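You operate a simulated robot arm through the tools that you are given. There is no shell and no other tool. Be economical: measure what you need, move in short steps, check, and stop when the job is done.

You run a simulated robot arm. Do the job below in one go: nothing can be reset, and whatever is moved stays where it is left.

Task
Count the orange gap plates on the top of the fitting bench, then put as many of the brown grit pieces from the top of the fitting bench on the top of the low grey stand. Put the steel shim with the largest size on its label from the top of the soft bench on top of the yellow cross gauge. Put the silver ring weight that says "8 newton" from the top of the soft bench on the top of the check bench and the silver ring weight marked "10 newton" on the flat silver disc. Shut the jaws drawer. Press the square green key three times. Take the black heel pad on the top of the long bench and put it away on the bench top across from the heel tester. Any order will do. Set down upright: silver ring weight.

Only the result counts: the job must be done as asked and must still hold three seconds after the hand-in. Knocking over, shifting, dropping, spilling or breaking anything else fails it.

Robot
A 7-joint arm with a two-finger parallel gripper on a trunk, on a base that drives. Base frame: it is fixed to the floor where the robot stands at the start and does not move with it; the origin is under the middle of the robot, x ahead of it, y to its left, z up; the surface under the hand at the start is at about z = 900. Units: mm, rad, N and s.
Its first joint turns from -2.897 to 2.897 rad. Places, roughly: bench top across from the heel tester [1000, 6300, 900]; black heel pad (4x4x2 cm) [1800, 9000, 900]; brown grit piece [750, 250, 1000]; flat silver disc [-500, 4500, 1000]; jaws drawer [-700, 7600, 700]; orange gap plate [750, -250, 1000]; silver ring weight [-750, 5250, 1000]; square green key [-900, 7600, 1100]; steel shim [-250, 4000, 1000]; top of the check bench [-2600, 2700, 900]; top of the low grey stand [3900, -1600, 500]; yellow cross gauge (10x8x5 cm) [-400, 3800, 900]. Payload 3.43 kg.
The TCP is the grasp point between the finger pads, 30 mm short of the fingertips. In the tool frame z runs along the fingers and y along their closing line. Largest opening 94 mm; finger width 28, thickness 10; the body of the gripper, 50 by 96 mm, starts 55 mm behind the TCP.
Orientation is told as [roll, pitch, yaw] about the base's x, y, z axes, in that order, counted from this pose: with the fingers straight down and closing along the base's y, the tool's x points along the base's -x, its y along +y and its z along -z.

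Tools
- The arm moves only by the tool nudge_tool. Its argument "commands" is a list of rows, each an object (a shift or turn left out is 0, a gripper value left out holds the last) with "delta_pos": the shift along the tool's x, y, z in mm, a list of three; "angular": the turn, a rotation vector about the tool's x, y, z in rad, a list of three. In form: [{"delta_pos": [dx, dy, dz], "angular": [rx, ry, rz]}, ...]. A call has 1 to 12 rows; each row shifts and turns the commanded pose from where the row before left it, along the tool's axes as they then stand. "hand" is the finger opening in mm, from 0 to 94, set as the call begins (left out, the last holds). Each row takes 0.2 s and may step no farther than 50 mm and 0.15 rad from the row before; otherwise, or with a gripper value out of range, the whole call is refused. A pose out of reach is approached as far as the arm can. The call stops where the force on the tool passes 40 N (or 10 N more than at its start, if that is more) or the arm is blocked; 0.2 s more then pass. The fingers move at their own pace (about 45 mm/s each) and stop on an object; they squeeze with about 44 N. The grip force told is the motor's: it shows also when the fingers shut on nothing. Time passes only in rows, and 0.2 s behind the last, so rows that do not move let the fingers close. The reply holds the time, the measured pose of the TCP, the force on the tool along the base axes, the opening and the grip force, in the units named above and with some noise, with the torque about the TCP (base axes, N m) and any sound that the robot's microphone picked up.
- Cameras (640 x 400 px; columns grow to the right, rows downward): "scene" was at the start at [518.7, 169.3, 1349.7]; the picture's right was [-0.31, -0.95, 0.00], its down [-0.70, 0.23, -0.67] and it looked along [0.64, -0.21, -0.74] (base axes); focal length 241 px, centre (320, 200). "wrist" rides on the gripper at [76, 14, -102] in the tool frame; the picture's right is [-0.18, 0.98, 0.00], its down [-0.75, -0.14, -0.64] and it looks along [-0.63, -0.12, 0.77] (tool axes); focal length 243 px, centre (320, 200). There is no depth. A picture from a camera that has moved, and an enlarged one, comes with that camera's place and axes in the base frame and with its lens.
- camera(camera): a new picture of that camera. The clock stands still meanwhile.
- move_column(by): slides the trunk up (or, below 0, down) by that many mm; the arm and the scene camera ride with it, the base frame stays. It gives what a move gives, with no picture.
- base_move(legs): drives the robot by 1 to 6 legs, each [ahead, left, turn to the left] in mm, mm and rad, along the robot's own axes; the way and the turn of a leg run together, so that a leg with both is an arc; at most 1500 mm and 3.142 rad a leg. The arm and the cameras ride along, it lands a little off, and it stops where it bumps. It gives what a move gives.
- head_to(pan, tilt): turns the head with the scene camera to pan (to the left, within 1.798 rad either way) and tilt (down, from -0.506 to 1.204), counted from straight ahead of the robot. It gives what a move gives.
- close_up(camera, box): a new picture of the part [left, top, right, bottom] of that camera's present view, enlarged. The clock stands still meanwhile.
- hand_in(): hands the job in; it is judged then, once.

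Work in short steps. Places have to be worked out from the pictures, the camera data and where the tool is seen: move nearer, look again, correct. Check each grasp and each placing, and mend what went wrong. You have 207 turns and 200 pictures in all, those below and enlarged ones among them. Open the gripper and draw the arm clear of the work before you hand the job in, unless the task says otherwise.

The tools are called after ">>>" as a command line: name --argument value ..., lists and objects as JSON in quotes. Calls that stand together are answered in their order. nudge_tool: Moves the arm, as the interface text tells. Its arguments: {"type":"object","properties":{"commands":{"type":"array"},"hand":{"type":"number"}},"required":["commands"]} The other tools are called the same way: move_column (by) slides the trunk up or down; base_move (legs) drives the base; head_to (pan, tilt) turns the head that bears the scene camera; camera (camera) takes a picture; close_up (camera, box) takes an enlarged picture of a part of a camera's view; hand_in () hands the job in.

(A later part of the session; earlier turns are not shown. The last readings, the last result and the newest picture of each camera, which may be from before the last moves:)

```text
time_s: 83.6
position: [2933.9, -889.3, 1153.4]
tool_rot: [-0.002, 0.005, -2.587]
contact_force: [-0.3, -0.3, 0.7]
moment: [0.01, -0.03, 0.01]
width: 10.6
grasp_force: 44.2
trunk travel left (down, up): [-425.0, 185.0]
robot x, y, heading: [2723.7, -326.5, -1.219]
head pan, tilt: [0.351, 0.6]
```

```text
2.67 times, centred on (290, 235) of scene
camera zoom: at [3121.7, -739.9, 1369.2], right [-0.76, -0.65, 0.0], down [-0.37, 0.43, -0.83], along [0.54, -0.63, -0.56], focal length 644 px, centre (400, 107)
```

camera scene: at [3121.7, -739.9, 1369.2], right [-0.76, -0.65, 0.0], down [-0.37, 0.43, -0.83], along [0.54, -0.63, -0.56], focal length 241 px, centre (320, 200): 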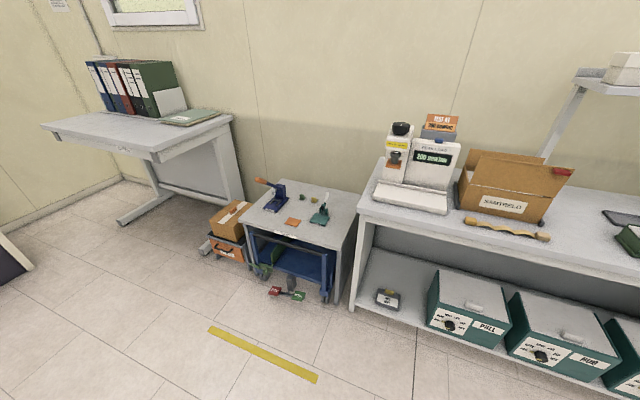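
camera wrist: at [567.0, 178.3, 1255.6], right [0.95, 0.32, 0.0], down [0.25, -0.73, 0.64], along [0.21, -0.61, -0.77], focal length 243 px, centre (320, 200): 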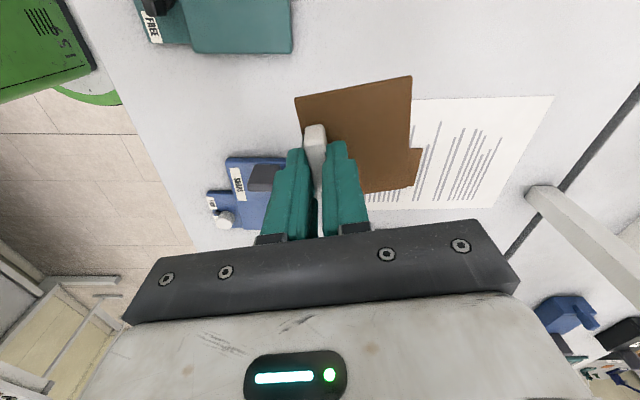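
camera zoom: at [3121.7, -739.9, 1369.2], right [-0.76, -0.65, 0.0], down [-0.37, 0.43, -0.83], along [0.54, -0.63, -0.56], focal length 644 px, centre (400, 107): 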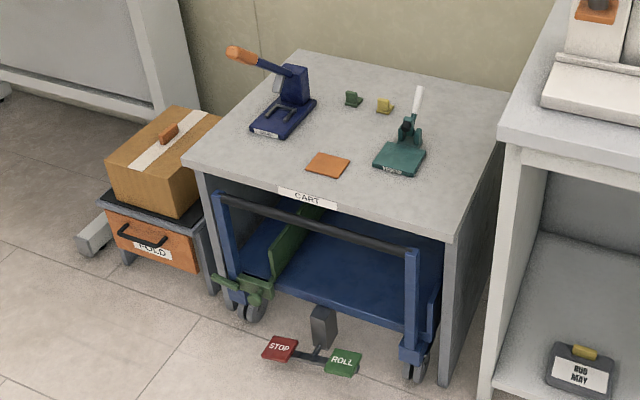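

Plan: place at the front-right of the stand. Drive in an L to stop about 700 mm in front of it.

>>> base_move --legs '[[430, 0, -0.045], [0, 753, 0], [350, 0, 0]]'

>>> head_to --pan 0.0 --tilt 1.0

>>> camera --camera "scene"

```text
time_s: 91.8
position: [3869.5, -1408.8, 1153.4]
tool_rot: [-0.002, 0.004, -2.64]
contact_force: [1.3, 0.7, -0.5]
moment: [0.01, 0.03, -0.05]
width: 10.6
grasp_force: 44.2
trunk travel left (down, up): [-425.0, 185.0]
robot x, y, heading: [3689.0, -833.7, -1.264]
head pan, tilt: [0.351, 0.6]
```

```text
time_s: 92.7
position: [3868.5, -1409.4, 1152.9]
tool_rot: [0.001, 0.004, -2.641]
contact_force: [0.2, 0.1, 0.1]
moment: [-0.01, -0.02, 0.01]
width: 10.4
grasp_force: 44.2
trunk travel left (down, up): [-425.0, 185.0]
robot x, y, heading: [3689.9, -836.7, -1.265]
head pan, tilt: [0.0, 1.0]
```

```text
159 pictures are left
camera scene: at [4030.6, -1265.9, 1337.2], right [-0.95, -0.3, 0.0], down [-0.25, 0.8, -0.54], along [0.16, -0.52, -0.84], focal length 241 px, centre (320, 200)
```

scene: 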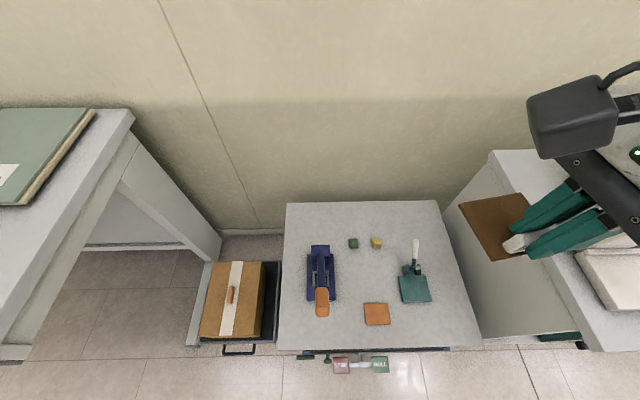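

Good top view. I'll place near the front-right corner, plate centre about (3660,-1478). Lower the trunk first, then look.

>>> move_column --by -400

>>> camera --camera "scene"

>>> camera --camera "wrist"

```text
time_s: 96.5
position: [3868.7, -1409.5, 753.1]
tool_rot: [0.0, 0.005, -2.64]
contact_force: [-0.1, -0.3, 0.5]
moment: [0.04, 0.0, 0.03]
width: 10.5
grasp_force: 44.2
trunk travel left (down, up): [-25.0, 585.0]
robot x, y, heading: [3691.4, -833.8, -1.261]
head pan, tilt: [0.0, 1.0]
```

```text
158 pictures are left
camera scene: at [4030.5, -1265.8, 937.2], right [-0.95, -0.3, 0.0], down [-0.25, 0.8, -0.54], along [0.16, -0.52, -0.84], focal length 241 px, centre (320, 200)
```

scene: 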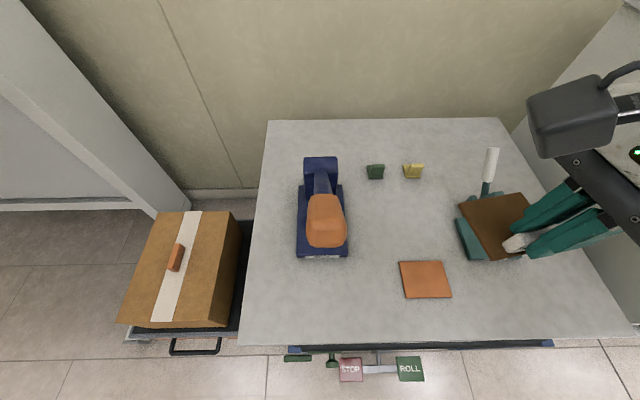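

```text
157 pictures are left
camera wrist: at [3942.0, -1385.7, 855.7], right [0.31, -0.95, 0.0], down [-0.73, -0.24, 0.64], along [-0.61, -0.2, -0.77], focal length 243 px, centre (320, 200)
```

wrist: 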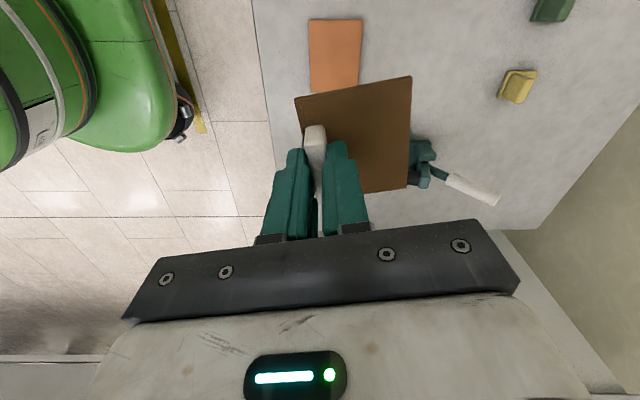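

There's a nice free area in the middle of the stand, around (3935,-1554). Move there and descend partly.

>>> nudge_tool --commands '[{"delta_pos": [-3, 34, 0]}, {"delta_pos": [-3, 34, 0]}, {"delta_pos": [-3, 34, 0]}, {"delta_pos": [-3, 34, 0]}, {"delta_pos": [0, 0, 45]}, {"delta_pos": [0, 0, 45]}, {"delta_pos": [0, 0, 45]}, {"delta_pos": [0, 0, 35]}]'

>>> camera --camera "scene"

>>> camera --camera "wrist"

```text
time_s: 98.3
position: [3925.8, -1533.6, 582.9]
tool_rot: [0.001, 0.003, -2.639]
contact_force: [0.5, -0.2, 0.1]
moment: [0.03, -0.01, 0.0]
width: 10.6
grasp_force: 44.1
trunk travel left (down, up): [-25.0, 585.0]
robot x, y, heading: [3689.2, -833.4, -1.262]
head pan, tilt: [0.0, 1.0]
```

```text
156 pictures are left
camera scene: at [4030.5, -1265.8, 937.3], right [-0.95, -0.3, 0.0], down [-0.25, 0.8, -0.54], along [0.16, -0.52, -0.84], focal length 241 px, centre (320, 200)
```

scene: 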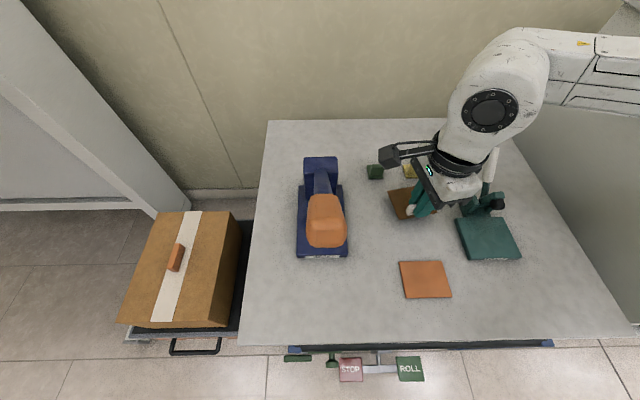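

```text
155 pictures are left
camera wrist: at [3998.7, -1509.0, 686.1], right [0.31, -0.95, 0.0], down [-0.73, -0.24, 0.64], along [-0.61, -0.2, -0.77], focal length 243 px, centre (320, 200)
```

wrist: 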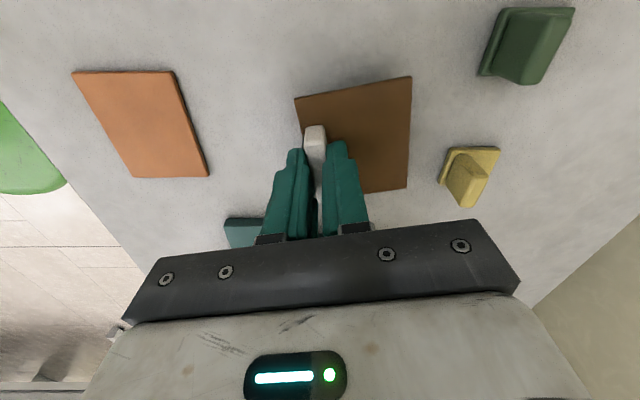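

Clear of neighbours. Lower gently until contact.

>>> nudge_tool --commands '[{"delta_pos": [0, 0, 25]}, {"delta_pos": [0, 0, 8]}, {"delta_pos": [0, 0, 4]}, {"delta_pos": [0, 0, 3]}]'

>>> close_up --camera "scene" --box '[360, 150, 480, 250]'

```text
time_s: 98.7
position: [3926.3, -1533.0, 563.6]
tool_rot: [0.001, 0.003, -2.639]
contact_force: [-2.8, 4.4, 16.3]
moment: [0.08, 0.06, -0.03]
width: 10.7
grasp_force: 44.2
trunk travel left (down, up): [-25.0, 585.0]
robot x, y, heading: [3692.6, -834.2, -1.273]
head pan, tilt: [0.0, 1.0]
stopped in row 2: the force on the tool passed its limit at 42 N (the readings are from after the stop); the commanded pose is now the measured one
```

```text
4.00 times, centred on (420, 200) of scene
camera zoom: at [4030.1, -1265.7, 937.7], right [-0.95, -0.3, 0.0], down [-0.25, 0.8, -0.54], along [0.16, -0.52, -0.84], focal length 966 px, centre (-80, 200)
```

zoom: 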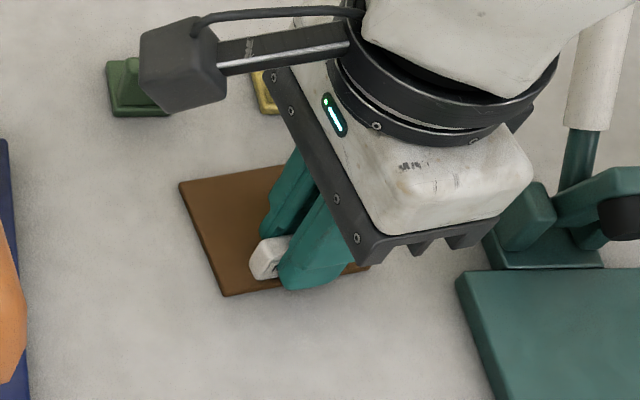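

It's touching the stand at tool z 563 (top ≈522). Release and rise.

>>> nudge_tool --commands '[{}, {}]' --hand 40

>>> nudge_tool --commands '[{"delta_pos": [0, 0, -20]}, {"delta_pos": [0, 0, -45]}, {"delta_pos": [0, 0, -45]}, {"delta_pos": [0, -40, -20]}, {"delta_pos": [0, -40, 0]}, {"delta_pos": [0, -40, 0]}]'

>>> camera --camera "scene"

```text
time_s: 99.3
position: [3925.7, -1533.9, 562.3]
tool_rot: [0.002, 0.004, -2.638]
contact_force: [0.4, 0.2, 0.4]
moment: [0.01, -0.02, 0.0]
width: 39.9
grasp_force: 0.0
trunk travel left (down, up): [-25.0, 585.0]
robot x, y, heading: [3690.8, -834.1, -1.268]
head pan, tilt: [0.0, 1.0]
```

```text
time_s: 100.7
position: [3870.5, -1426.4, 690.8]
tool_rot: [0.001, 0.003, -2.639]
contact_force: [-0.7, 0.4, -0.2]
moment: [0.01, 0.0, -0.02]
width: 40.2
grasp_force: 0.1
trunk travel left (down, up): [-25.0, 585.0]
robot x, y, heading: [3692.1, -832.6, -1.265]
head pan, tilt: [0.0, 1.0]
```

```text
153 pictures are left
camera scene: at [4030.5, -1266.0, 937.1], right [-0.95, -0.3, 0.0], down [-0.25, 0.8, -0.54], along [0.16, -0.52, -0.84], focal length 241 px, centre (320, 200)
```

scene: 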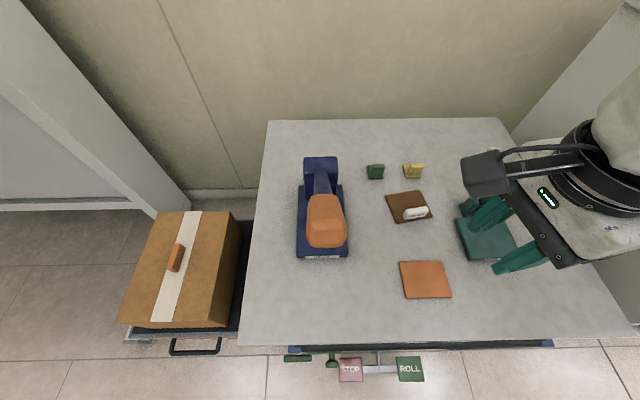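

Grit one is flat on the stand. Raise and drive back the same way to the fitting bench.

>>> move_column --by 460

>>> base_move --legs '[[-380, 0, 0], [0, -790, 0], [-1500, 0, 0], [-1500, 0, 0], [-330, 0, 0]]'

```text
refused: 460 is not a number from -400 to 400
```

```text
time_s: 122.7
position: [1984.6, 1838.1, 691.0]
tool_rot: [0.001, 0.004, -2.627]
contact_force: [0.6, -0.5, -0.7]
moment: [-0.01, -0.01, 0.03]
width: 39.9
grasp_force: 0.1
trunk travel left (down, up): [-25.0, 585.0]
robot x, y, heading: [1794.1, 2428.2, -1.261]
head pan, tilt: [0.0, 1.0]
```

The column call was refused but the drive ran clear at the low height without contact. Raise now and continue around.

>>> move_column --by 400

>>> move_column --by 100

>>> base_move --legs '[[0, -930, 0], [0, 0, 1.571], [-1500, 0, 0], [0, -1500, 0], [0, -400, 0]]'

>>> head_to --pan -0.3 --tilt 0.9

>>> camera --camera "scene"

>>> camera --camera "wrist"

```text
time_s: 126.5
position: [1984.4, 1837.1, 1092.8]
tool_rot: [0.002, 0.003, -2.625]
contact_force: [0.0, -0.3, 0.7]
moment: [0.0, 0.01, -0.03]
width: 40.0
grasp_force: 0.1
trunk travel left (down, up): [-425.0, 185.0]
robot x, y, heading: [1798.7, 2424.9, -1.256]
head pan, tilt: [0.0, 1.0]
```

```text
time_s: 127.8
position: [1984.3, 1836.7, 1191.2]
tool_rot: [0.002, 0.002, -2.627]
contact_force: [0.1, -0.5, 0.5]
moment: [-0.02, 0.02, 0.01]
width: 39.7
grasp_force: 0.1
trunk travel left (down, up): [-525.0, 85.0]
robot x, y, heading: [1793.7, 2423.9, -1.261]
head pan, tilt: [0.0, 1.0]
```

```text
time_s: 153.0
position: [655.4, -20.2, 1192.1]
tool_rot: [0.0, 0.003, -1.062]
contact_force: [-0.5, 0.5, -0.2]
moment: [0.0, 0.04, 0.03]
width: 40.0
grasp_force: 0.0
trunk travel left (down, up): [-525.0, 85.0]
robot x, y, heading: [65.2, -202.8, 0.311]
head pan, tilt: [0.0, 1.0]
```

```text
time_s: 153.8
position: [655.2, -20.1, 1191.4]
tool_rot: [0.002, 0.003, -1.063]
contact_force: [0.0, 0.4, 0.2]
moment: [0.01, -0.02, -0.01]
width: 39.9
grasp_force: 0.0
trunk travel left (down, up): [-525.0, 85.0]
robot x, y, heading: [64.6, -204.6, 0.308]
head pan, tilt: [-0.3, 0.901]
```

```text
152 pictures are left
camera scene: at [501.9, 115.9, 1444.4], right [0.01, -1.0, 0.0], down [-0.78, -0.01, -0.62], along [0.62, 0.01, -0.78], focal length 241 px, centre (320, 200)
```

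scene: 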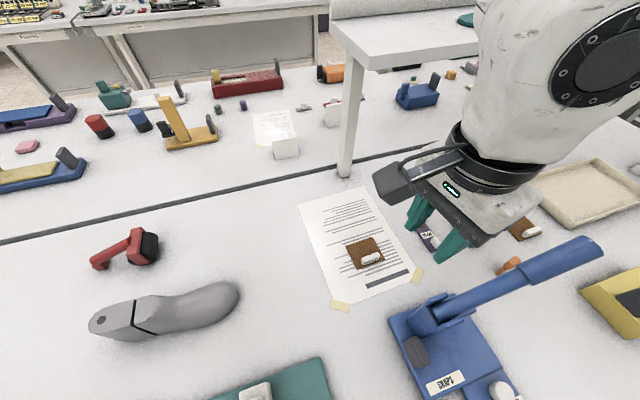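

```text
151 pictures are left
camera wrist: at [630.5, 52.2, 1294.9], right [0.95, 0.32, 0.0], down [0.24, -0.73, 0.64], along [0.2, -0.61, -0.77], focal length 243 px, centre (320, 200)
```

wrist: 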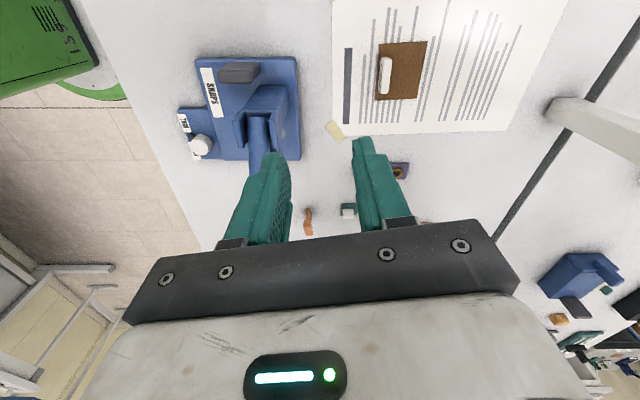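

FINE grit's handle is at about (745,1). Move over it and descend.

>>> nudge_tool --commands '[{"delta_pos": [-9, 30, 0]}, {"delta_pos": [-9, 30, 0]}, {"delta_pos": [-8, 29, 0], "angular": [0, 0, -0.03]}, {"delta_pos": [0, 0, 45]}, {"delta_pos": [0, 0, 45]}, {"delta_pos": [0, 0, 45]}, {"delta_pos": [0, 0, 45]}, {"delta_pos": [0, 0, 20]}]' --hand 60

>>> camera --camera "wrist"

```text
time_s: 155.6
position: [742.8, 2.7, 990.8]
tool_rot: [0.0, 0.003, -1.031]
contact_force: [0.4, 0.5, -0.2]
moment: [0.0, -0.02, -0.02]
width: 60.1
grasp_force: 0.1
trunk travel left (down, up): [-525.0, 85.0]
robot x, y, heading: [63.1, -205.2, 0.308]
head pan, tilt: [-0.3, 0.901]
```

```text
150 pictures are left
camera wrist: at [716.4, 72.8, 1093.5], right [0.94, 0.35, 0.0], down [0.27, -0.72, 0.64], along [0.22, -0.6, -0.77], focal length 243 px, centre (320, 200)
```

wrist: 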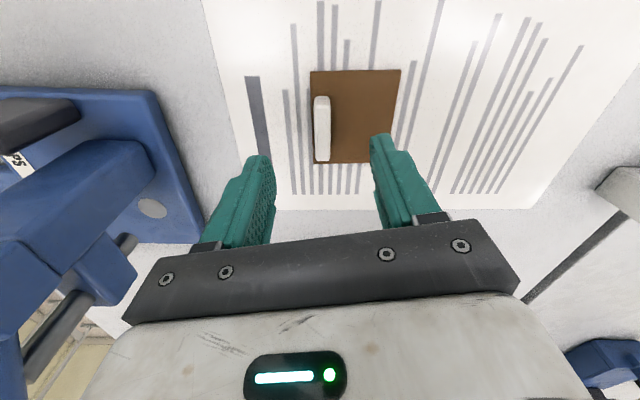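

Aligned to within a small yaw; correct, descend and close.

>>> nudge_tool --commands '[{"angular": [0, 0, 0.07]}, {"delta_pos": [0, 0, 30]}, {"delta_pos": [0, 0, 19]}]'

>>> nudge_tool --commands '[{}, {}, {}, {}]' --hand 0

>>> camera --camera "wrist"

```text
time_s: 156.4
position: [744.6, 1.3, 942.0]
tool_rot: [0.001, 0.004, -1.104]
contact_force: [-0.1, -0.1, 0.5]
moment: [0.01, -0.01, 0.0]
width: 60.0
grasp_force: 0.1
trunk travel left (down, up): [-525.0, 85.0]
robot x, y, heading: [61.6, -205.3, 0.308]
head pan, tilt: [-0.3, 0.901]
```

```text
time_s: 157.4
position: [746.3, 1.2, 942.7]
tool_rot: [0.004, 0.004, -1.102]
contact_force: [-0.2, -0.3, 0.2]
moment: [0.0, 0.01, -0.04]
width: 10.6
grasp_force: 35.5
trunk travel left (down, up): [-525.0, 85.0]
robot x, y, heading: [66.2, -201.0, 0.31]
head pan, tilt: [-0.3, 0.901]
```

```text
149 pictures are left
camera wrist: at [723.6, 74.8, 1046.2], right [0.96, 0.28, 0.0], down [0.22, -0.74, 0.64], along [0.18, -0.61, -0.77], focal length 243 px, centre (320, 200)
```

wrist: 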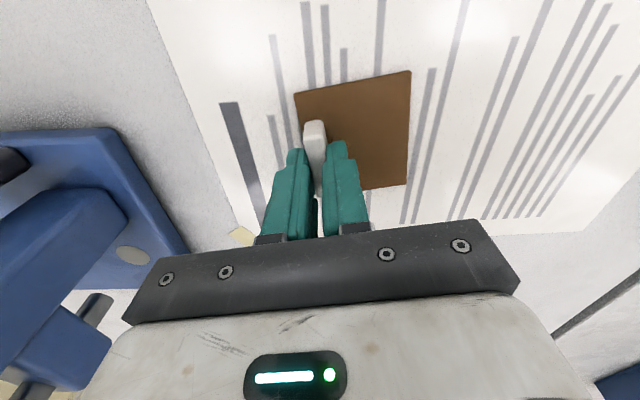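

Gripped. Lift, slightly retract and repeat the drive to the stand.

>>> nudge_tool --commands '[{"delta_pos": [0, 0, -20]}, {"delta_pos": [0, 0, -48]}, {"delta_pos": [0, 0, -48]}, {"delta_pos": [0, 0, -48]}, {"delta_pos": [0, 0, -48]}, {"delta_pos": [5, -33, 0]}, {"delta_pos": [5, -33, 0]}, {"delta_pos": [5, -33, 0]}]'

>>> base_move --legs '[[0, 1500, 0], [0, 480, 0], [1500, 0, 0], [0, 0, -1.571], [0, 980, 0]]'

>>> camera --camera "wrist"

```text
time_s: 159.2
position: [650.0, -31.2, 1156.2]
tool_rot: [0.002, 0.003, -1.103]
contact_force: [0.3, 0.1, 1.0]
moment: [0.01, 0.01, -0.02]
width: 10.3
grasp_force: 44.1
trunk travel left (down, up): [-525.0, 85.0]
robot x, y, heading: [63.4, -204.9, 0.308]
head pan, tilt: [-0.3, 0.901]
```

```text
time_s: 184.4
position: [2020.0, 1787.2, 1154.9]
tool_rot: [0.002, 0.005, -2.689]
contact_force: [0.8, -0.3, -0.5]
moment: [-0.02, 0.0, -0.03]
width: 10.5
grasp_force: 43.9
trunk travel left (down, up): [-525.0, 85.0]
robot x, y, heading: [1856.7, 2377.6, -1.28]
head pan, tilt: [-0.3, 0.901]
```

```text
148 pictures are left
camera wrist: at [2093.9, 1807.5, 1257.9], right [0.26, -0.96, 0.0], down [-0.74, -0.2, 0.64], along [-0.62, -0.17, -0.77], focal length 243 px, centre (320, 200)
```

wrist: 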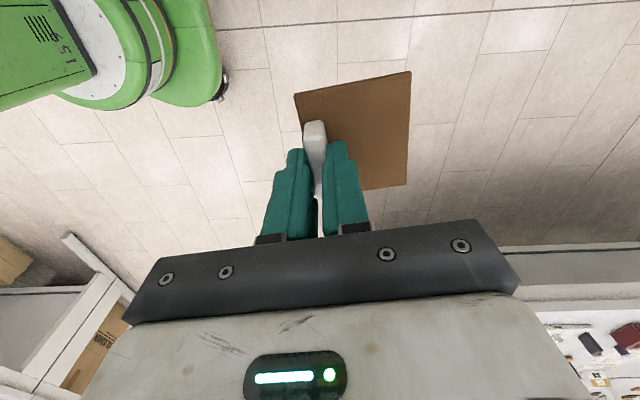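

Same corridor; drive on to the stand.

>>> base_move --legs '[[0, 0, 0.017], [1500, 0, 0], [1500, 0, 0], [240, 0, 0], [0, 776, 0]]'

>>> head_to --pan 0.0 --tilt 1.0

```text
time_s: 204.1
position: [3784.8, -979.4, 1154.2]
tool_rot: [0.0, 0.004, -2.655]
contact_force: [0.8, -0.7, -0.5]
moment: [0.01, 0.01, 0.02]
width: 10.5
grasp_force: 44.3
trunk travel left (down, up): [-525.0, 85.0]
robot x, y, heading: [3602.5, -395.8, -1.243]
head pan, tilt: [-0.3, 0.901]
```

```text
time_s: 204.9
position: [3785.3, -979.5, 1154.1]
tool_rot: [0.002, 0.004, -2.654]
contact_force: [-0.4, 0.2, 0.3]
moment: [0.02, 0.0, 0.04]
width: 10.6
grasp_force: 43.8
trunk travel left (down, up): [-525.0, 85.0]
robot x, y, heading: [3597.7, -393.2, -1.245]
head pan, tilt: [0.0, 1.0]
```

Finish the approach and lower.

>>> base_move --legs '[[446, -55, 0]]'

>>> move_column --by -400

>>> camera --camera "scene"

>>> camera --camera "wrist"

```text
time_s: 207.6
position: [3872.6, -1413.9, 1154.5]
tool_rot: [0.001, 0.005, -2.657]
contact_force: [0.0, -0.2, -0.7]
moment: [-0.02, -0.02, 0.0]
width: 10.3
grasp_force: 43.5
trunk travel left (down, up): [-525.0, 85.0]
robot x, y, heading: [3689.2, -830.0, -1.251]
head pan, tilt: [0.0, 1.0]
```

```text
time_s: 211.4
position: [3873.0, -1415.3, 754.4]
tool_rot: [0.002, 0.003, -2.66]
contact_force: [-0.5, -0.6, 0.2]
moment: [0.02, 0.0, -0.02]
width: 10.5
grasp_force: 44.0
trunk travel left (down, up): [-125.0, 485.0]
robot x, y, heading: [3692.8, -830.3, -1.248]
head pan, tilt: [0.0, 1.0]
```

```text
147 pictures are left
camera scene: at [4039.5, -1254.9, 1037.2], right [-0.95, -0.32, 0.0], down [-0.27, 0.8, -0.54], along [0.17, -0.51, -0.84], focal length 241 px, centre (320, 200)
```

scene: 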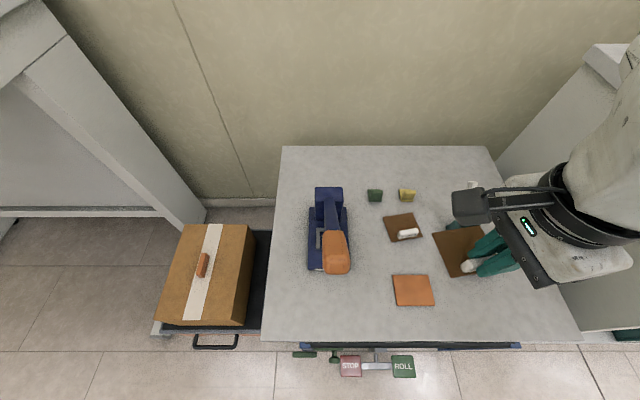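

```text
146 pictures are left
camera wrist: at [3945.3, -1392.9, 857.9], right [0.29, -0.96, 0.0], down [-0.74, -0.23, 0.64], along [-0.61, -0.19, -0.77], focal length 243 px, centre (320, 200)
```

wrist: 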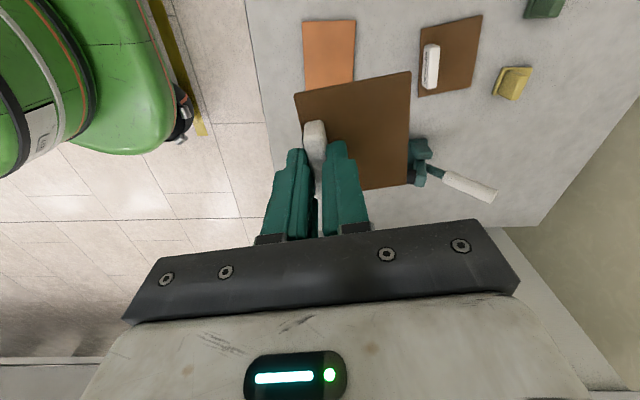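

The blue press lever on the stand is tall, so the front-left spot is risky. I'll use the strip in front of the teal fixture at the front-right: plate centre ≈(3748,-1441), aligned to the stand edge.

>>> nudge_tool --commands '[{"angular": [0, 0, 0.087]}, {"angular": [0, 0, 0.087]}, {"delta_pos": [-43, -12, 0]}, {"delta_pos": [-42, -12, 0]}, {"delta_pos": [-42, -11, 0]}, {"delta_pos": [0, 0, 45]}, {"delta_pos": [0, 0, 45]}, {"delta_pos": [0, 0, 45]}]'

>>> camera --camera "scene"

>>> camera --camera "wrist"

```text
time_s: 213.2
position: [3741.7, -1420.5, 617.0]
tool_rot: [0.0, 0.002, -2.833]
contact_force: [-0.7, -0.3, -0.2]
moment: [0.0, 0.0, 0.01]
width: 10.4
grasp_force: 44.2
trunk travel left (down, up): [-125.0, 485.0]
robot x, y, heading: [3691.1, -829.3, -1.25]
head pan, tilt: [0.0, 1.0]
```

```text
145 pictures are left
camera scene: at [4039.4, -1254.8, 1037.3], right [-0.95, -0.32, 0.0], down [-0.27, 0.8, -0.54], along [0.17, -0.51, -0.84], focal length 241 px, centre (320, 200)
```

scene: 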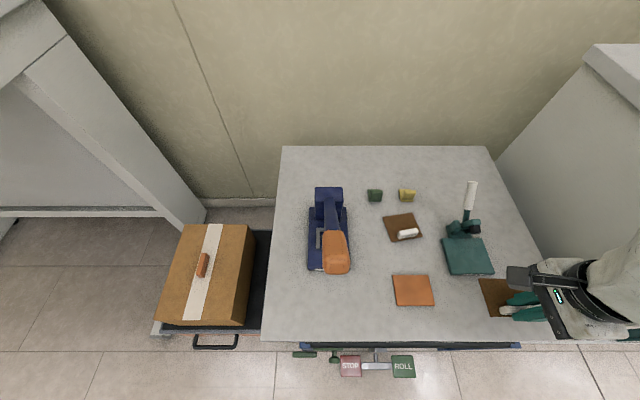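

```text
144 pictures are left
camera wrist: at [3818.9, -1410.8, 720.8], right [0.12, -0.99, 0.0], down [-0.76, -0.1, 0.64], along [-0.63, -0.08, -0.77], focal length 243 px, centre (320, 200)
```

wrist: 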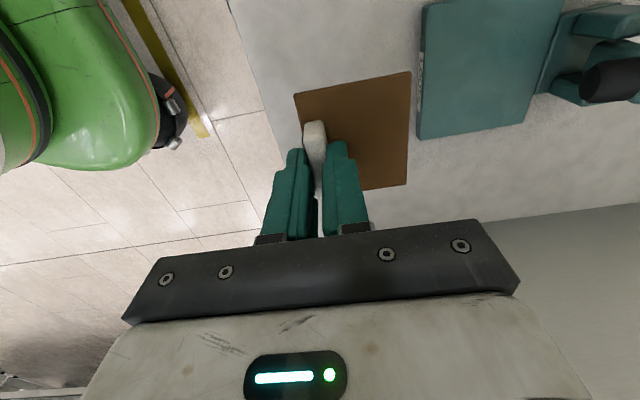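

Margins about 30 mm on both sides. Lower until contact.

>>> nudge_tool --commands '[{"delta_pos": [0, 0, 40]}, {"delta_pos": [0, 0, 8]}, {"delta_pos": [0, 0, 4]}, {"delta_pos": [0, 0, 3]}]'

>>> camera --camera "wrist"

```text
time_s: 214.4
position: [3741.7, -1421.0, 567.2]
tool_rot: [0.001, 0.005, -2.833]
contact_force: [-2.4, 3.2, 26.5]
moment: [0.02, 0.11, -0.04]
width: 10.7
grasp_force: 44.0
trunk travel left (down, up): [-125.0, 485.0]
robot x, y, heading: [3690.0, -828.5, -1.245]
head pan, tilt: [0.0, 1.0]
stopped in row 4: the force on the tool passed its limit at 41 N (the readings are from after the stop); the commanded pose is now the measured one
```

```text
143 pictures are left
camera wrist: at [3817.9, -1411.3, 669.8], right [0.12, -0.99, 0.0], down [-0.76, -0.09, 0.64], along [-0.63, -0.08, -0.77], focal length 243 px, centre (320, 200)
```

wrist: 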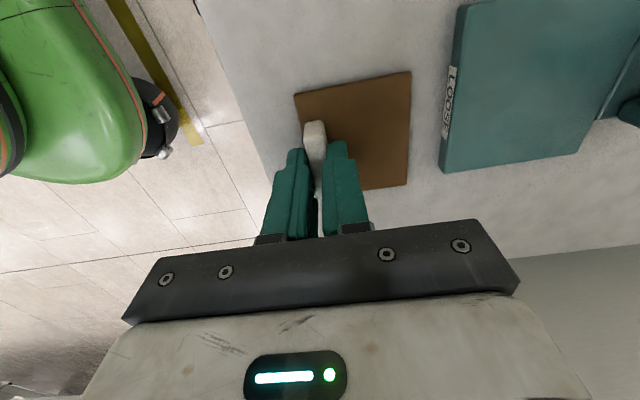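

Seated with clear gaps. Release, rise, and verify.

>>> nudge_tool --commands '[{}, {}]' --hand 36

>>> nudge_tool --commands '[{"delta_pos": [0, 0, -20]}, {"delta_pos": [0, 0, -45]}, {"delta_pos": [0, 0, -45]}, {"delta_pos": [0, 0, -45]}]'

>>> move_column --by 400

>>> camera --camera "scene"

```text
time_s: 215.0
position: [3741.5, -1420.0, 565.6]
tool_rot: [0.001, 0.003, -2.834]
contact_force: [-0.7, -0.5, -0.5]
moment: [-0.02, -0.01, 0.04]
width: 36.0
grasp_force: 0.0
trunk travel left (down, up): [-125.0, 485.0]
robot x, y, heading: [3688.9, -827.4, -1.25]
head pan, tilt: [0.0, 1.0]
```

```text
time_s: 216.0
position: [3741.7, -1421.1, 722.6]
tool_rot: [-0.001, 0.004, -2.83]
contact_force: [-0.6, -0.1, 0.2]
moment: [0.0, 0.0, -0.02]
width: 35.9
grasp_force: 0.2
trunk travel left (down, up): [-125.0, 485.0]
robot x, y, heading: [3690.6, -829.6, -1.247]
head pan, tilt: [0.0, 1.0]
```

```text
time_s: 219.8
position: [3740.7, -1421.5, 1120.9]
tool_rot: [0.002, 0.004, -2.832]
contact_force: [0.4, 0.0, -0.2]
moment: [-0.03, -0.03, -0.04]
width: 36.0
grasp_force: 0.0
trunk travel left (down, up): [-525.0, 85.0]
robot x, y, heading: [3690.2, -830.9, -1.245]
head pan, tilt: [0.0, 1.0]
```

```text
142 pictures are left
camera scene: at [4039.3, -1255.0, 1437.2], right [-0.95, -0.32, 0.0], down [-0.27, 0.8, -0.54], along [0.17, -0.51, -0.84], focal length 241 px, centre (320, 200)
```

scene: 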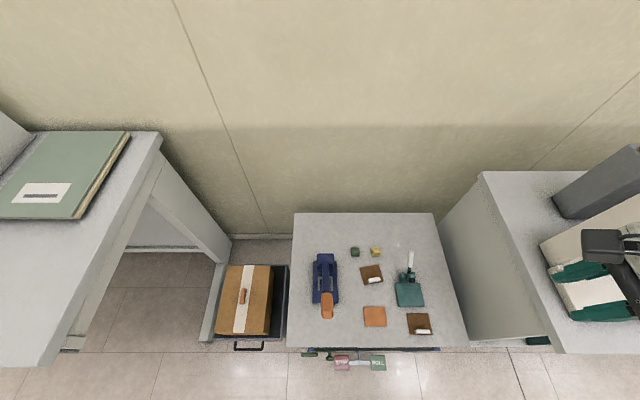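

Both grit pieces lie flat on the stand, nothing disturbed. Drive back through the corridor and turn toward the soft bench.

>>> base_move --legs '[[-390, 0, -0.016], [0, -800, 0], [-1500, 0, 0], [-1500, 0, 0], [-330, 0, 0], [0, 0, -2.6]]'

>>> head_to --pan 0.0 --tilt 0.25

>>> camera --camera "scene"

>>> head_to --pan -1.2 --tilt 0.25

>>> camera --camera "scene"

```text
time_s: 248.1
position: [1431.2, 2958.5, 1120.6]
tool_rot: [0.0, 0.004, 0.895]
contact_force: [0.7, -1.3, -0.1]
moment: [-0.01, -0.01, -0.02]
width: 36.1
grasp_force: 0.1
trunk travel left (down, up): [-525.0, 85.0]
robot x, y, heading: [1800.2, 2495.6, 2.48]
head pan, tilt: [0.0, 1.0]
```

```text
time_s: 249.2
position: [1433.2, 2958.7, 1119.6]
tool_rot: [0.001, 0.002, 0.891]
contact_force: [0.1, 0.2, -0.6]
moment: [-0.03, -0.03, -0.02]
width: 35.8
grasp_force: 0.0
trunk travel left (down, up): [-525.0, 85.0]
robot x, y, heading: [1800.5, 2494.6, 2.473]
head pan, tilt: [0.0, 0.25]
```

```text
141 pictures are left
camera scene: at [1259.2, 2667.8, 1501.3], right [0.62, 0.79, 0.0], down [0.2, -0.15, -0.97], along [-0.76, 0.6, -0.25], focal length 241 px, centre (320, 200)
```

scene: 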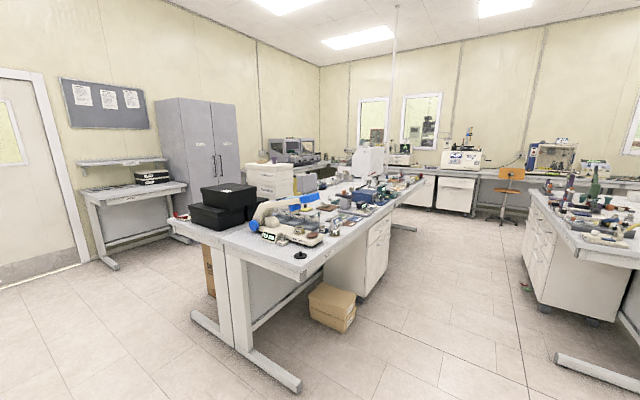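

```text
time_s: 250.6
position: [1432.1, 2958.5, 1120.0]
tool_rot: [0.0, 0.004, 0.892]
contact_force: [1.0, -0.7, 0.4]
moment: [0.01, 0.01, 0.02]
width: 36.0
grasp_force: 0.1
trunk travel left (down, up): [-525.0, 85.0]
robot x, y, heading: [1799.9, 2494.3, 2.473]
head pan, tilt: [-1.201, 0.25]
```

```text
140 pictures are left
camera scene: at [1359.8, 2699.5, 1501.4], right [0.96, -0.29, 0.0], down [-0.07, -0.24, -0.97], along [0.28, 0.93, -0.25], focal length 241 px, centre (320, 200)
```

scene: 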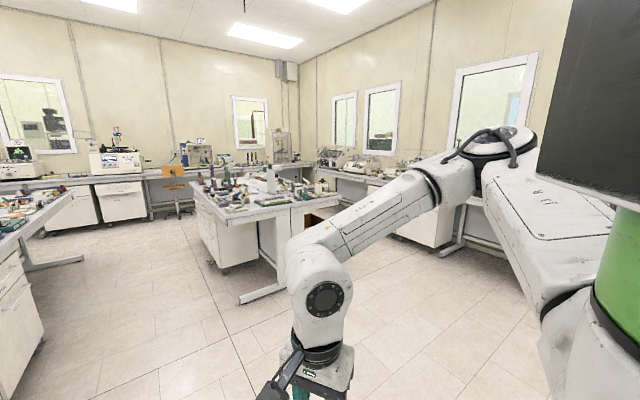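

The soft bench is the central bench ahead; I'll face its right side and drive alongside at a safe distance, then look.

>>> base_move --legs '[[0, 0, 0.98], [200, -913, 0], [195, -913, 0]]'

>>> head_to --pan 0.0 --tilt 0.6

>>> camera --camera "scene"

>>> head_to --pan -0.9 --tilt 0.5

>>> camera --camera "scene"

```text
time_s: 262.6
position: [237.5, 4053.3, 1119.2]
tool_rot: [-0.001, 0.003, 1.901]
contact_force: [-0.4, -0.5, 0.4]
moment: [-0.02, -0.02, 0.0]
width: 36.0
grasp_force: 0.0
trunk travel left (down, up): [-525.0, 85.0]
robot x, y, heading: [830.5, 4115.3, -2.795]
head pan, tilt: [-1.201, 0.25]
```

```text
time_s: 264.0
position: [238.6, 4052.9, 1121.4]
tool_rot: [-0.001, 0.004, 1.903]
contact_force: [0.5, 0.3, -0.7]
moment: [0.0, 0.0, -0.03]
width: 36.1
grasp_force: 0.1
trunk travel left (down, up): [-525.0, 85.0]
robot x, y, heading: [825.5, 4115.8, -2.795]
head pan, tilt: [0.0, 0.6]
```

```text
139 pictures are left
camera scene: at [396.2, 3752.1, 1469.2], right [-0.34, 0.94, 0.0], down [0.53, 0.19, -0.83], along [-0.78, -0.28, -0.56], focal length 241 px, centre (320, 200)
```

scene: 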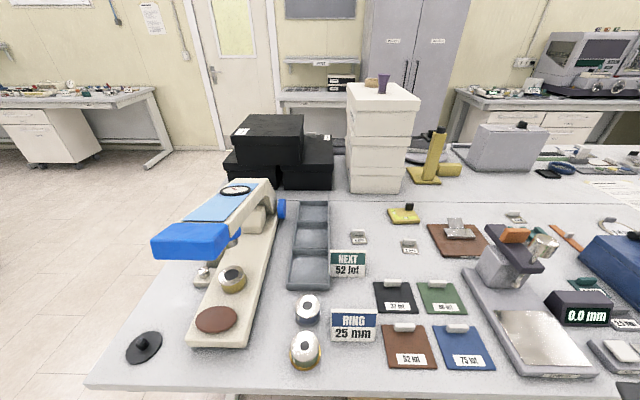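

```text
time_s: 265.2
position: [237.2, 4053.8, 1119.5]
tool_rot: [0.001, 0.002, 1.902]
contact_force: [-0.3, 0.4, 0.4]
moment: [0.02, -0.03, -0.03]
width: 35.8
grasp_force: 0.2
trunk travel left (down, up): [-525.0, 85.0]
robot x, y, heading: [830.6, 4113.8, -2.796]
head pan, tilt: [-0.901, 0.499]
```

```text
138 pictures are left
camera scene: at [402.1, 3829.8, 1478.3], right [0.53, 0.85, 0.0], down [0.41, -0.25, -0.88], along [-0.75, 0.46, -0.48], focal length 241 px, centre (320, 200)
```

scene: 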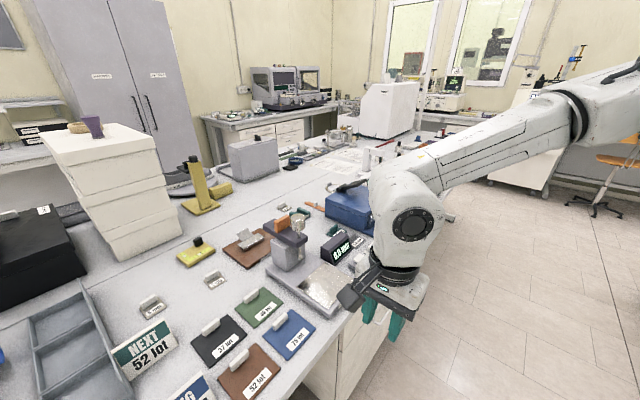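

Small steel shims are visible near the middle; zoom on these and the yellow items.

>>> close_up --camera "scene" --box '[120, 220, 320, 340]'

>>> close_up --camera "scene" --box '[220, 120, 420, 240]'

>>> head_to --pan -0.35 --tilt 0.6

>>> close_up --camera "scene" --box '[120, 140, 400, 320]'

>>> close_up --camera "scene" --box '[320, 60, 640, 260]'

```text
3.20 times, centred on (220, 280) of scene
camera zoom: at [402.1, 3829.8, 1478.3], right [0.53, 0.85, 0.0], down [0.41, -0.25, -0.88], along [-0.75, 0.46, -0.48], focal length 773 px, centre (640, -56)
```

zoom: 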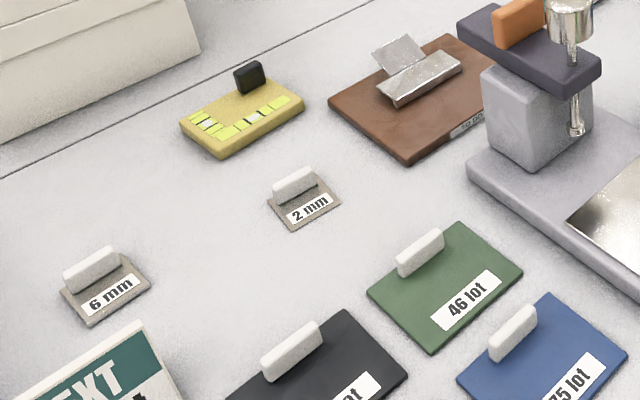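

```text
3.20 times, centred on (320, 180) of scene
camera zoom: at [402.1, 3829.8, 1478.3], right [0.53, 0.85, 0.0], down [0.41, -0.25, -0.88], along [-0.75, 0.46, -0.48], focal length 773 px, centre (320, 264)
```

zoom: 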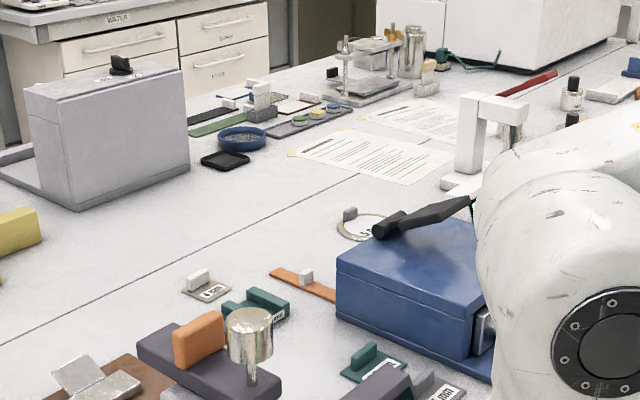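

```text
time_s: 266.1
position: [237.9, 4054.4, 1121.2]
tool_rot: [-0.001, 0.005, 1.902]
contact_force: [0.4, 0.0, 0.4]
moment: [-0.02, 0.0, 0.0]
width: 36.2
grasp_force: 0.1
trunk travel left (down, up): [-525.0, 85.0]
robot x, y, heading: [827.4, 4115.2, -2.798]
head pan, tilt: [-0.351, 0.6]
```

```text
2.22 times, centred on (260, 230) of scene
camera zoom: at [391.1, 3782.5, 1469.2], right [0.01, 1.0, 0.0], down [0.56, 0.0, -0.83], along [-0.83, 0.01, -0.56], focal length 536 px, centre (453, 133)
```

zoom: 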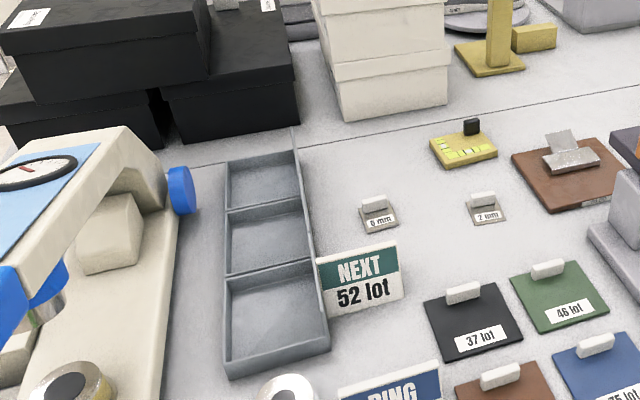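

```text
2.00 times, centred on (480, 160) of scene
camera zoom: at [391.1, 3782.5, 1469.2], right [0.01, 1.0, 0.0], down [0.56, 0.0, -0.83], along [-0.83, 0.01, -0.56], focal length 483 px, centre (0, 280)
```

zoom: 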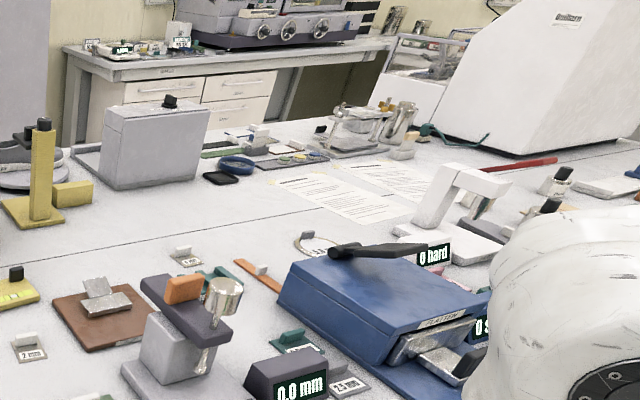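

Gauge is the flat yellow piece at about (-390,3810). Zooming on the other labelled shims.

>>> close_up --camera "scene" --box '[380, 165, 460, 215]'

>>> close_up --camera "scene" --box '[440, 210, 540, 275]'

>>> close_up --camera "scene" --box '[430, 130, 640, 260]'

>>> close_up --camera "scene" --box '[210, 190, 360, 260]'

```text
8.00 times, centred on (420, 190) of scene
camera zoom: at [391.1, 3782.5, 1469.2], right [0.01, 1.0, 0.0], down [0.56, 0.0, -0.83], along [-0.83, 0.01, -0.56], focal length 1932 px, centre (-480, 280)
```

zoom: 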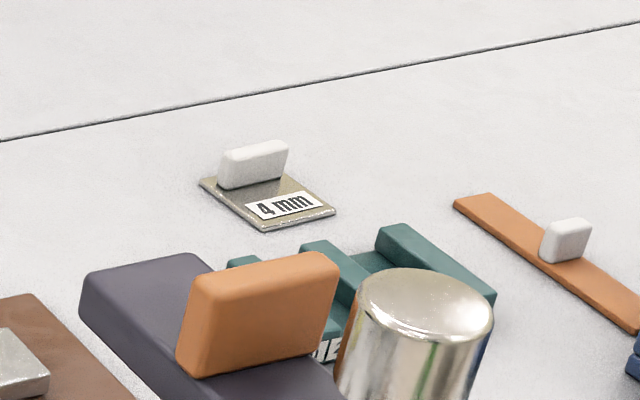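

```text
6.15 times, centred on (490, 242) of scene
camera zoom: at [391.1, 3782.5, 1469.2], right [0.01, 1.0, 0.0], down [0.56, 0.0, -0.83], along [-0.83, 0.01, -0.56], focal length 1486 px, centre (-726, -62)
```

zoom: 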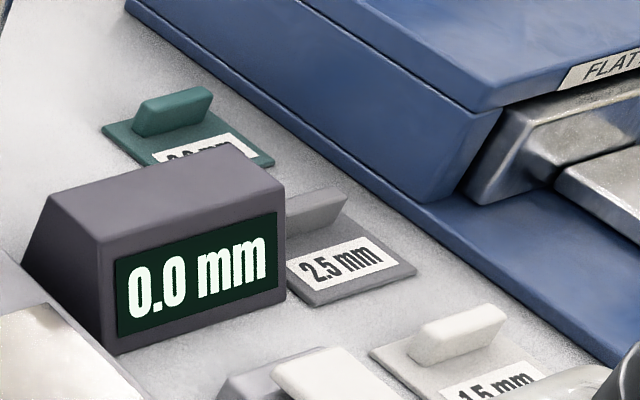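

```text
3.05 times, centred on (535, 195) of scene
camera zoom: at [391.1, 3782.5, 1469.2], right [0.01, 1.0, 0.0], down [0.56, 0.0, -0.83], along [-0.83, 0.01, -0.56], focal length 736 px, centre (-335, 215)
```

zoom: 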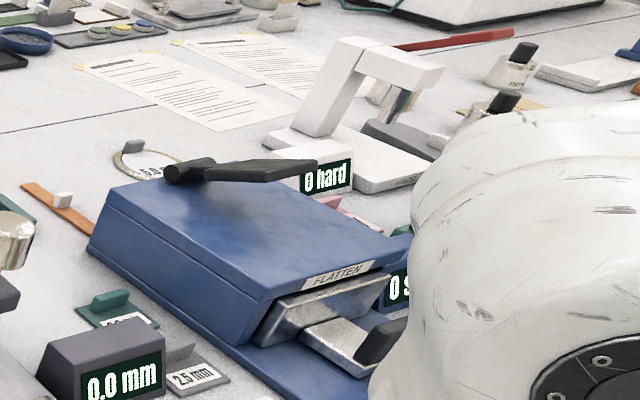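

```text
4.27 times, centred on (285, 225) of scene
camera zoom: at [391.1, 3782.5, 1469.2], right [0.01, 1.0, 0.0], down [0.56, 0.0, -0.83], along [-0.83, 0.01, -0.56], focal length 1030 px, centre (469, 93)
```

zoom: 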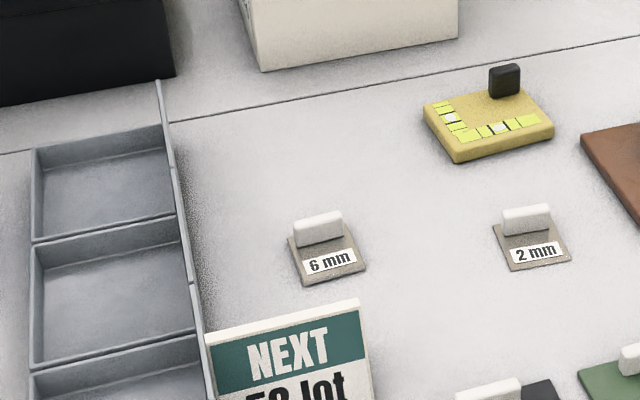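

So far steel shims: 6, 2, 4 mm. I'll move along the bench to see the rest, including ring weights.

>>> base_move --legs '[[0, -900, 0]]'

>>> head_to --pan 0.15 --tilt 0.6

>>> camera --camera "scene"

>>> head_to --pan -0.7 --tilt 0.5

>>> camera --camera "scene"

```text
time_s: 270.9
position: [-72.8, 4892.5, 1120.7]
tool_rot: [0.0, 0.005, 1.916]
contact_force: [-0.1, 0.0, -0.4]
moment: [-0.02, 0.0, -0.03]
width: 35.9
grasp_force: 0.0
trunk travel left (down, up): [-525.0, 85.0]
robot x, y, heading: [516.5, 4962.6, -2.777]
head pan, tilt: [-0.351, 0.6]
```

```text
time_s: 271.8
position: [-71.8, 4892.8, 1120.7]
tool_rot: [0.001, 0.004, 1.917]
contact_force: [-1.1, 0.5, -0.2]
moment: [0.01, 0.02, 0.04]
width: 36.0
grasp_force: 0.1
trunk travel left (down, up): [-525.0, 85.0]
robot x, y, heading: [514.8, 4962.5, -2.782]
head pan, tilt: [0.15, 0.6]
```

```text
129 pictures are left
camera scene: at [95.5, 4581.1, 1469.2], right [-0.49, 0.87, 0.0], down [0.49, 0.28, -0.82], along [-0.72, -0.4, -0.57], focal length 241 px, centre (320, 200)
```

scene: 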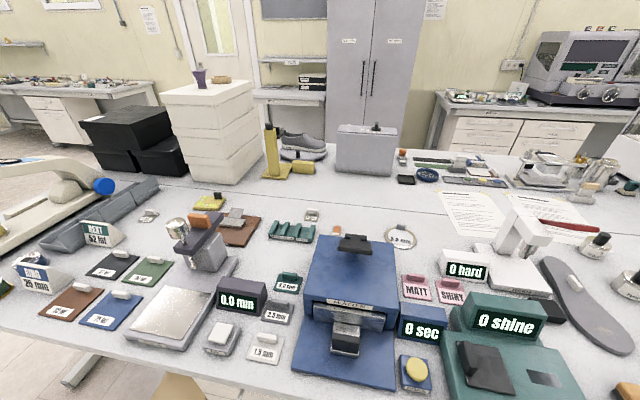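

```text
time_s: 273.0
position: [-73.0, 4890.9, 1119.6]
tool_rot: [0.0, 0.003, 1.919]
contact_force: [0.2, 0.1, 0.4]
moment: [-0.02, -0.01, 0.02]
width: 36.0
grasp_force: 0.1
trunk travel left (down, up): [-525.0, 85.0]
robot x, y, heading: [516.6, 4961.6, -2.78]
head pan, tilt: [-0.7, 0.499]
```

```text
128 pictures are left
camera scene: at [86.9, 4654.4, 1478.3], right [0.33, 0.94, 0.0], down [0.45, -0.16, -0.88], along [-0.83, 0.29, -0.48], focal length 241 px, centre (320, 200)
```

scene: 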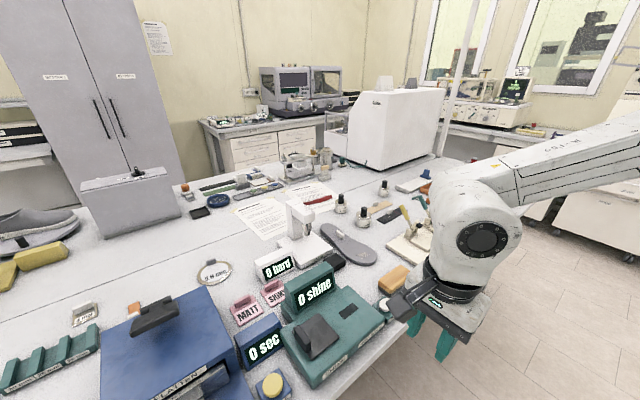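

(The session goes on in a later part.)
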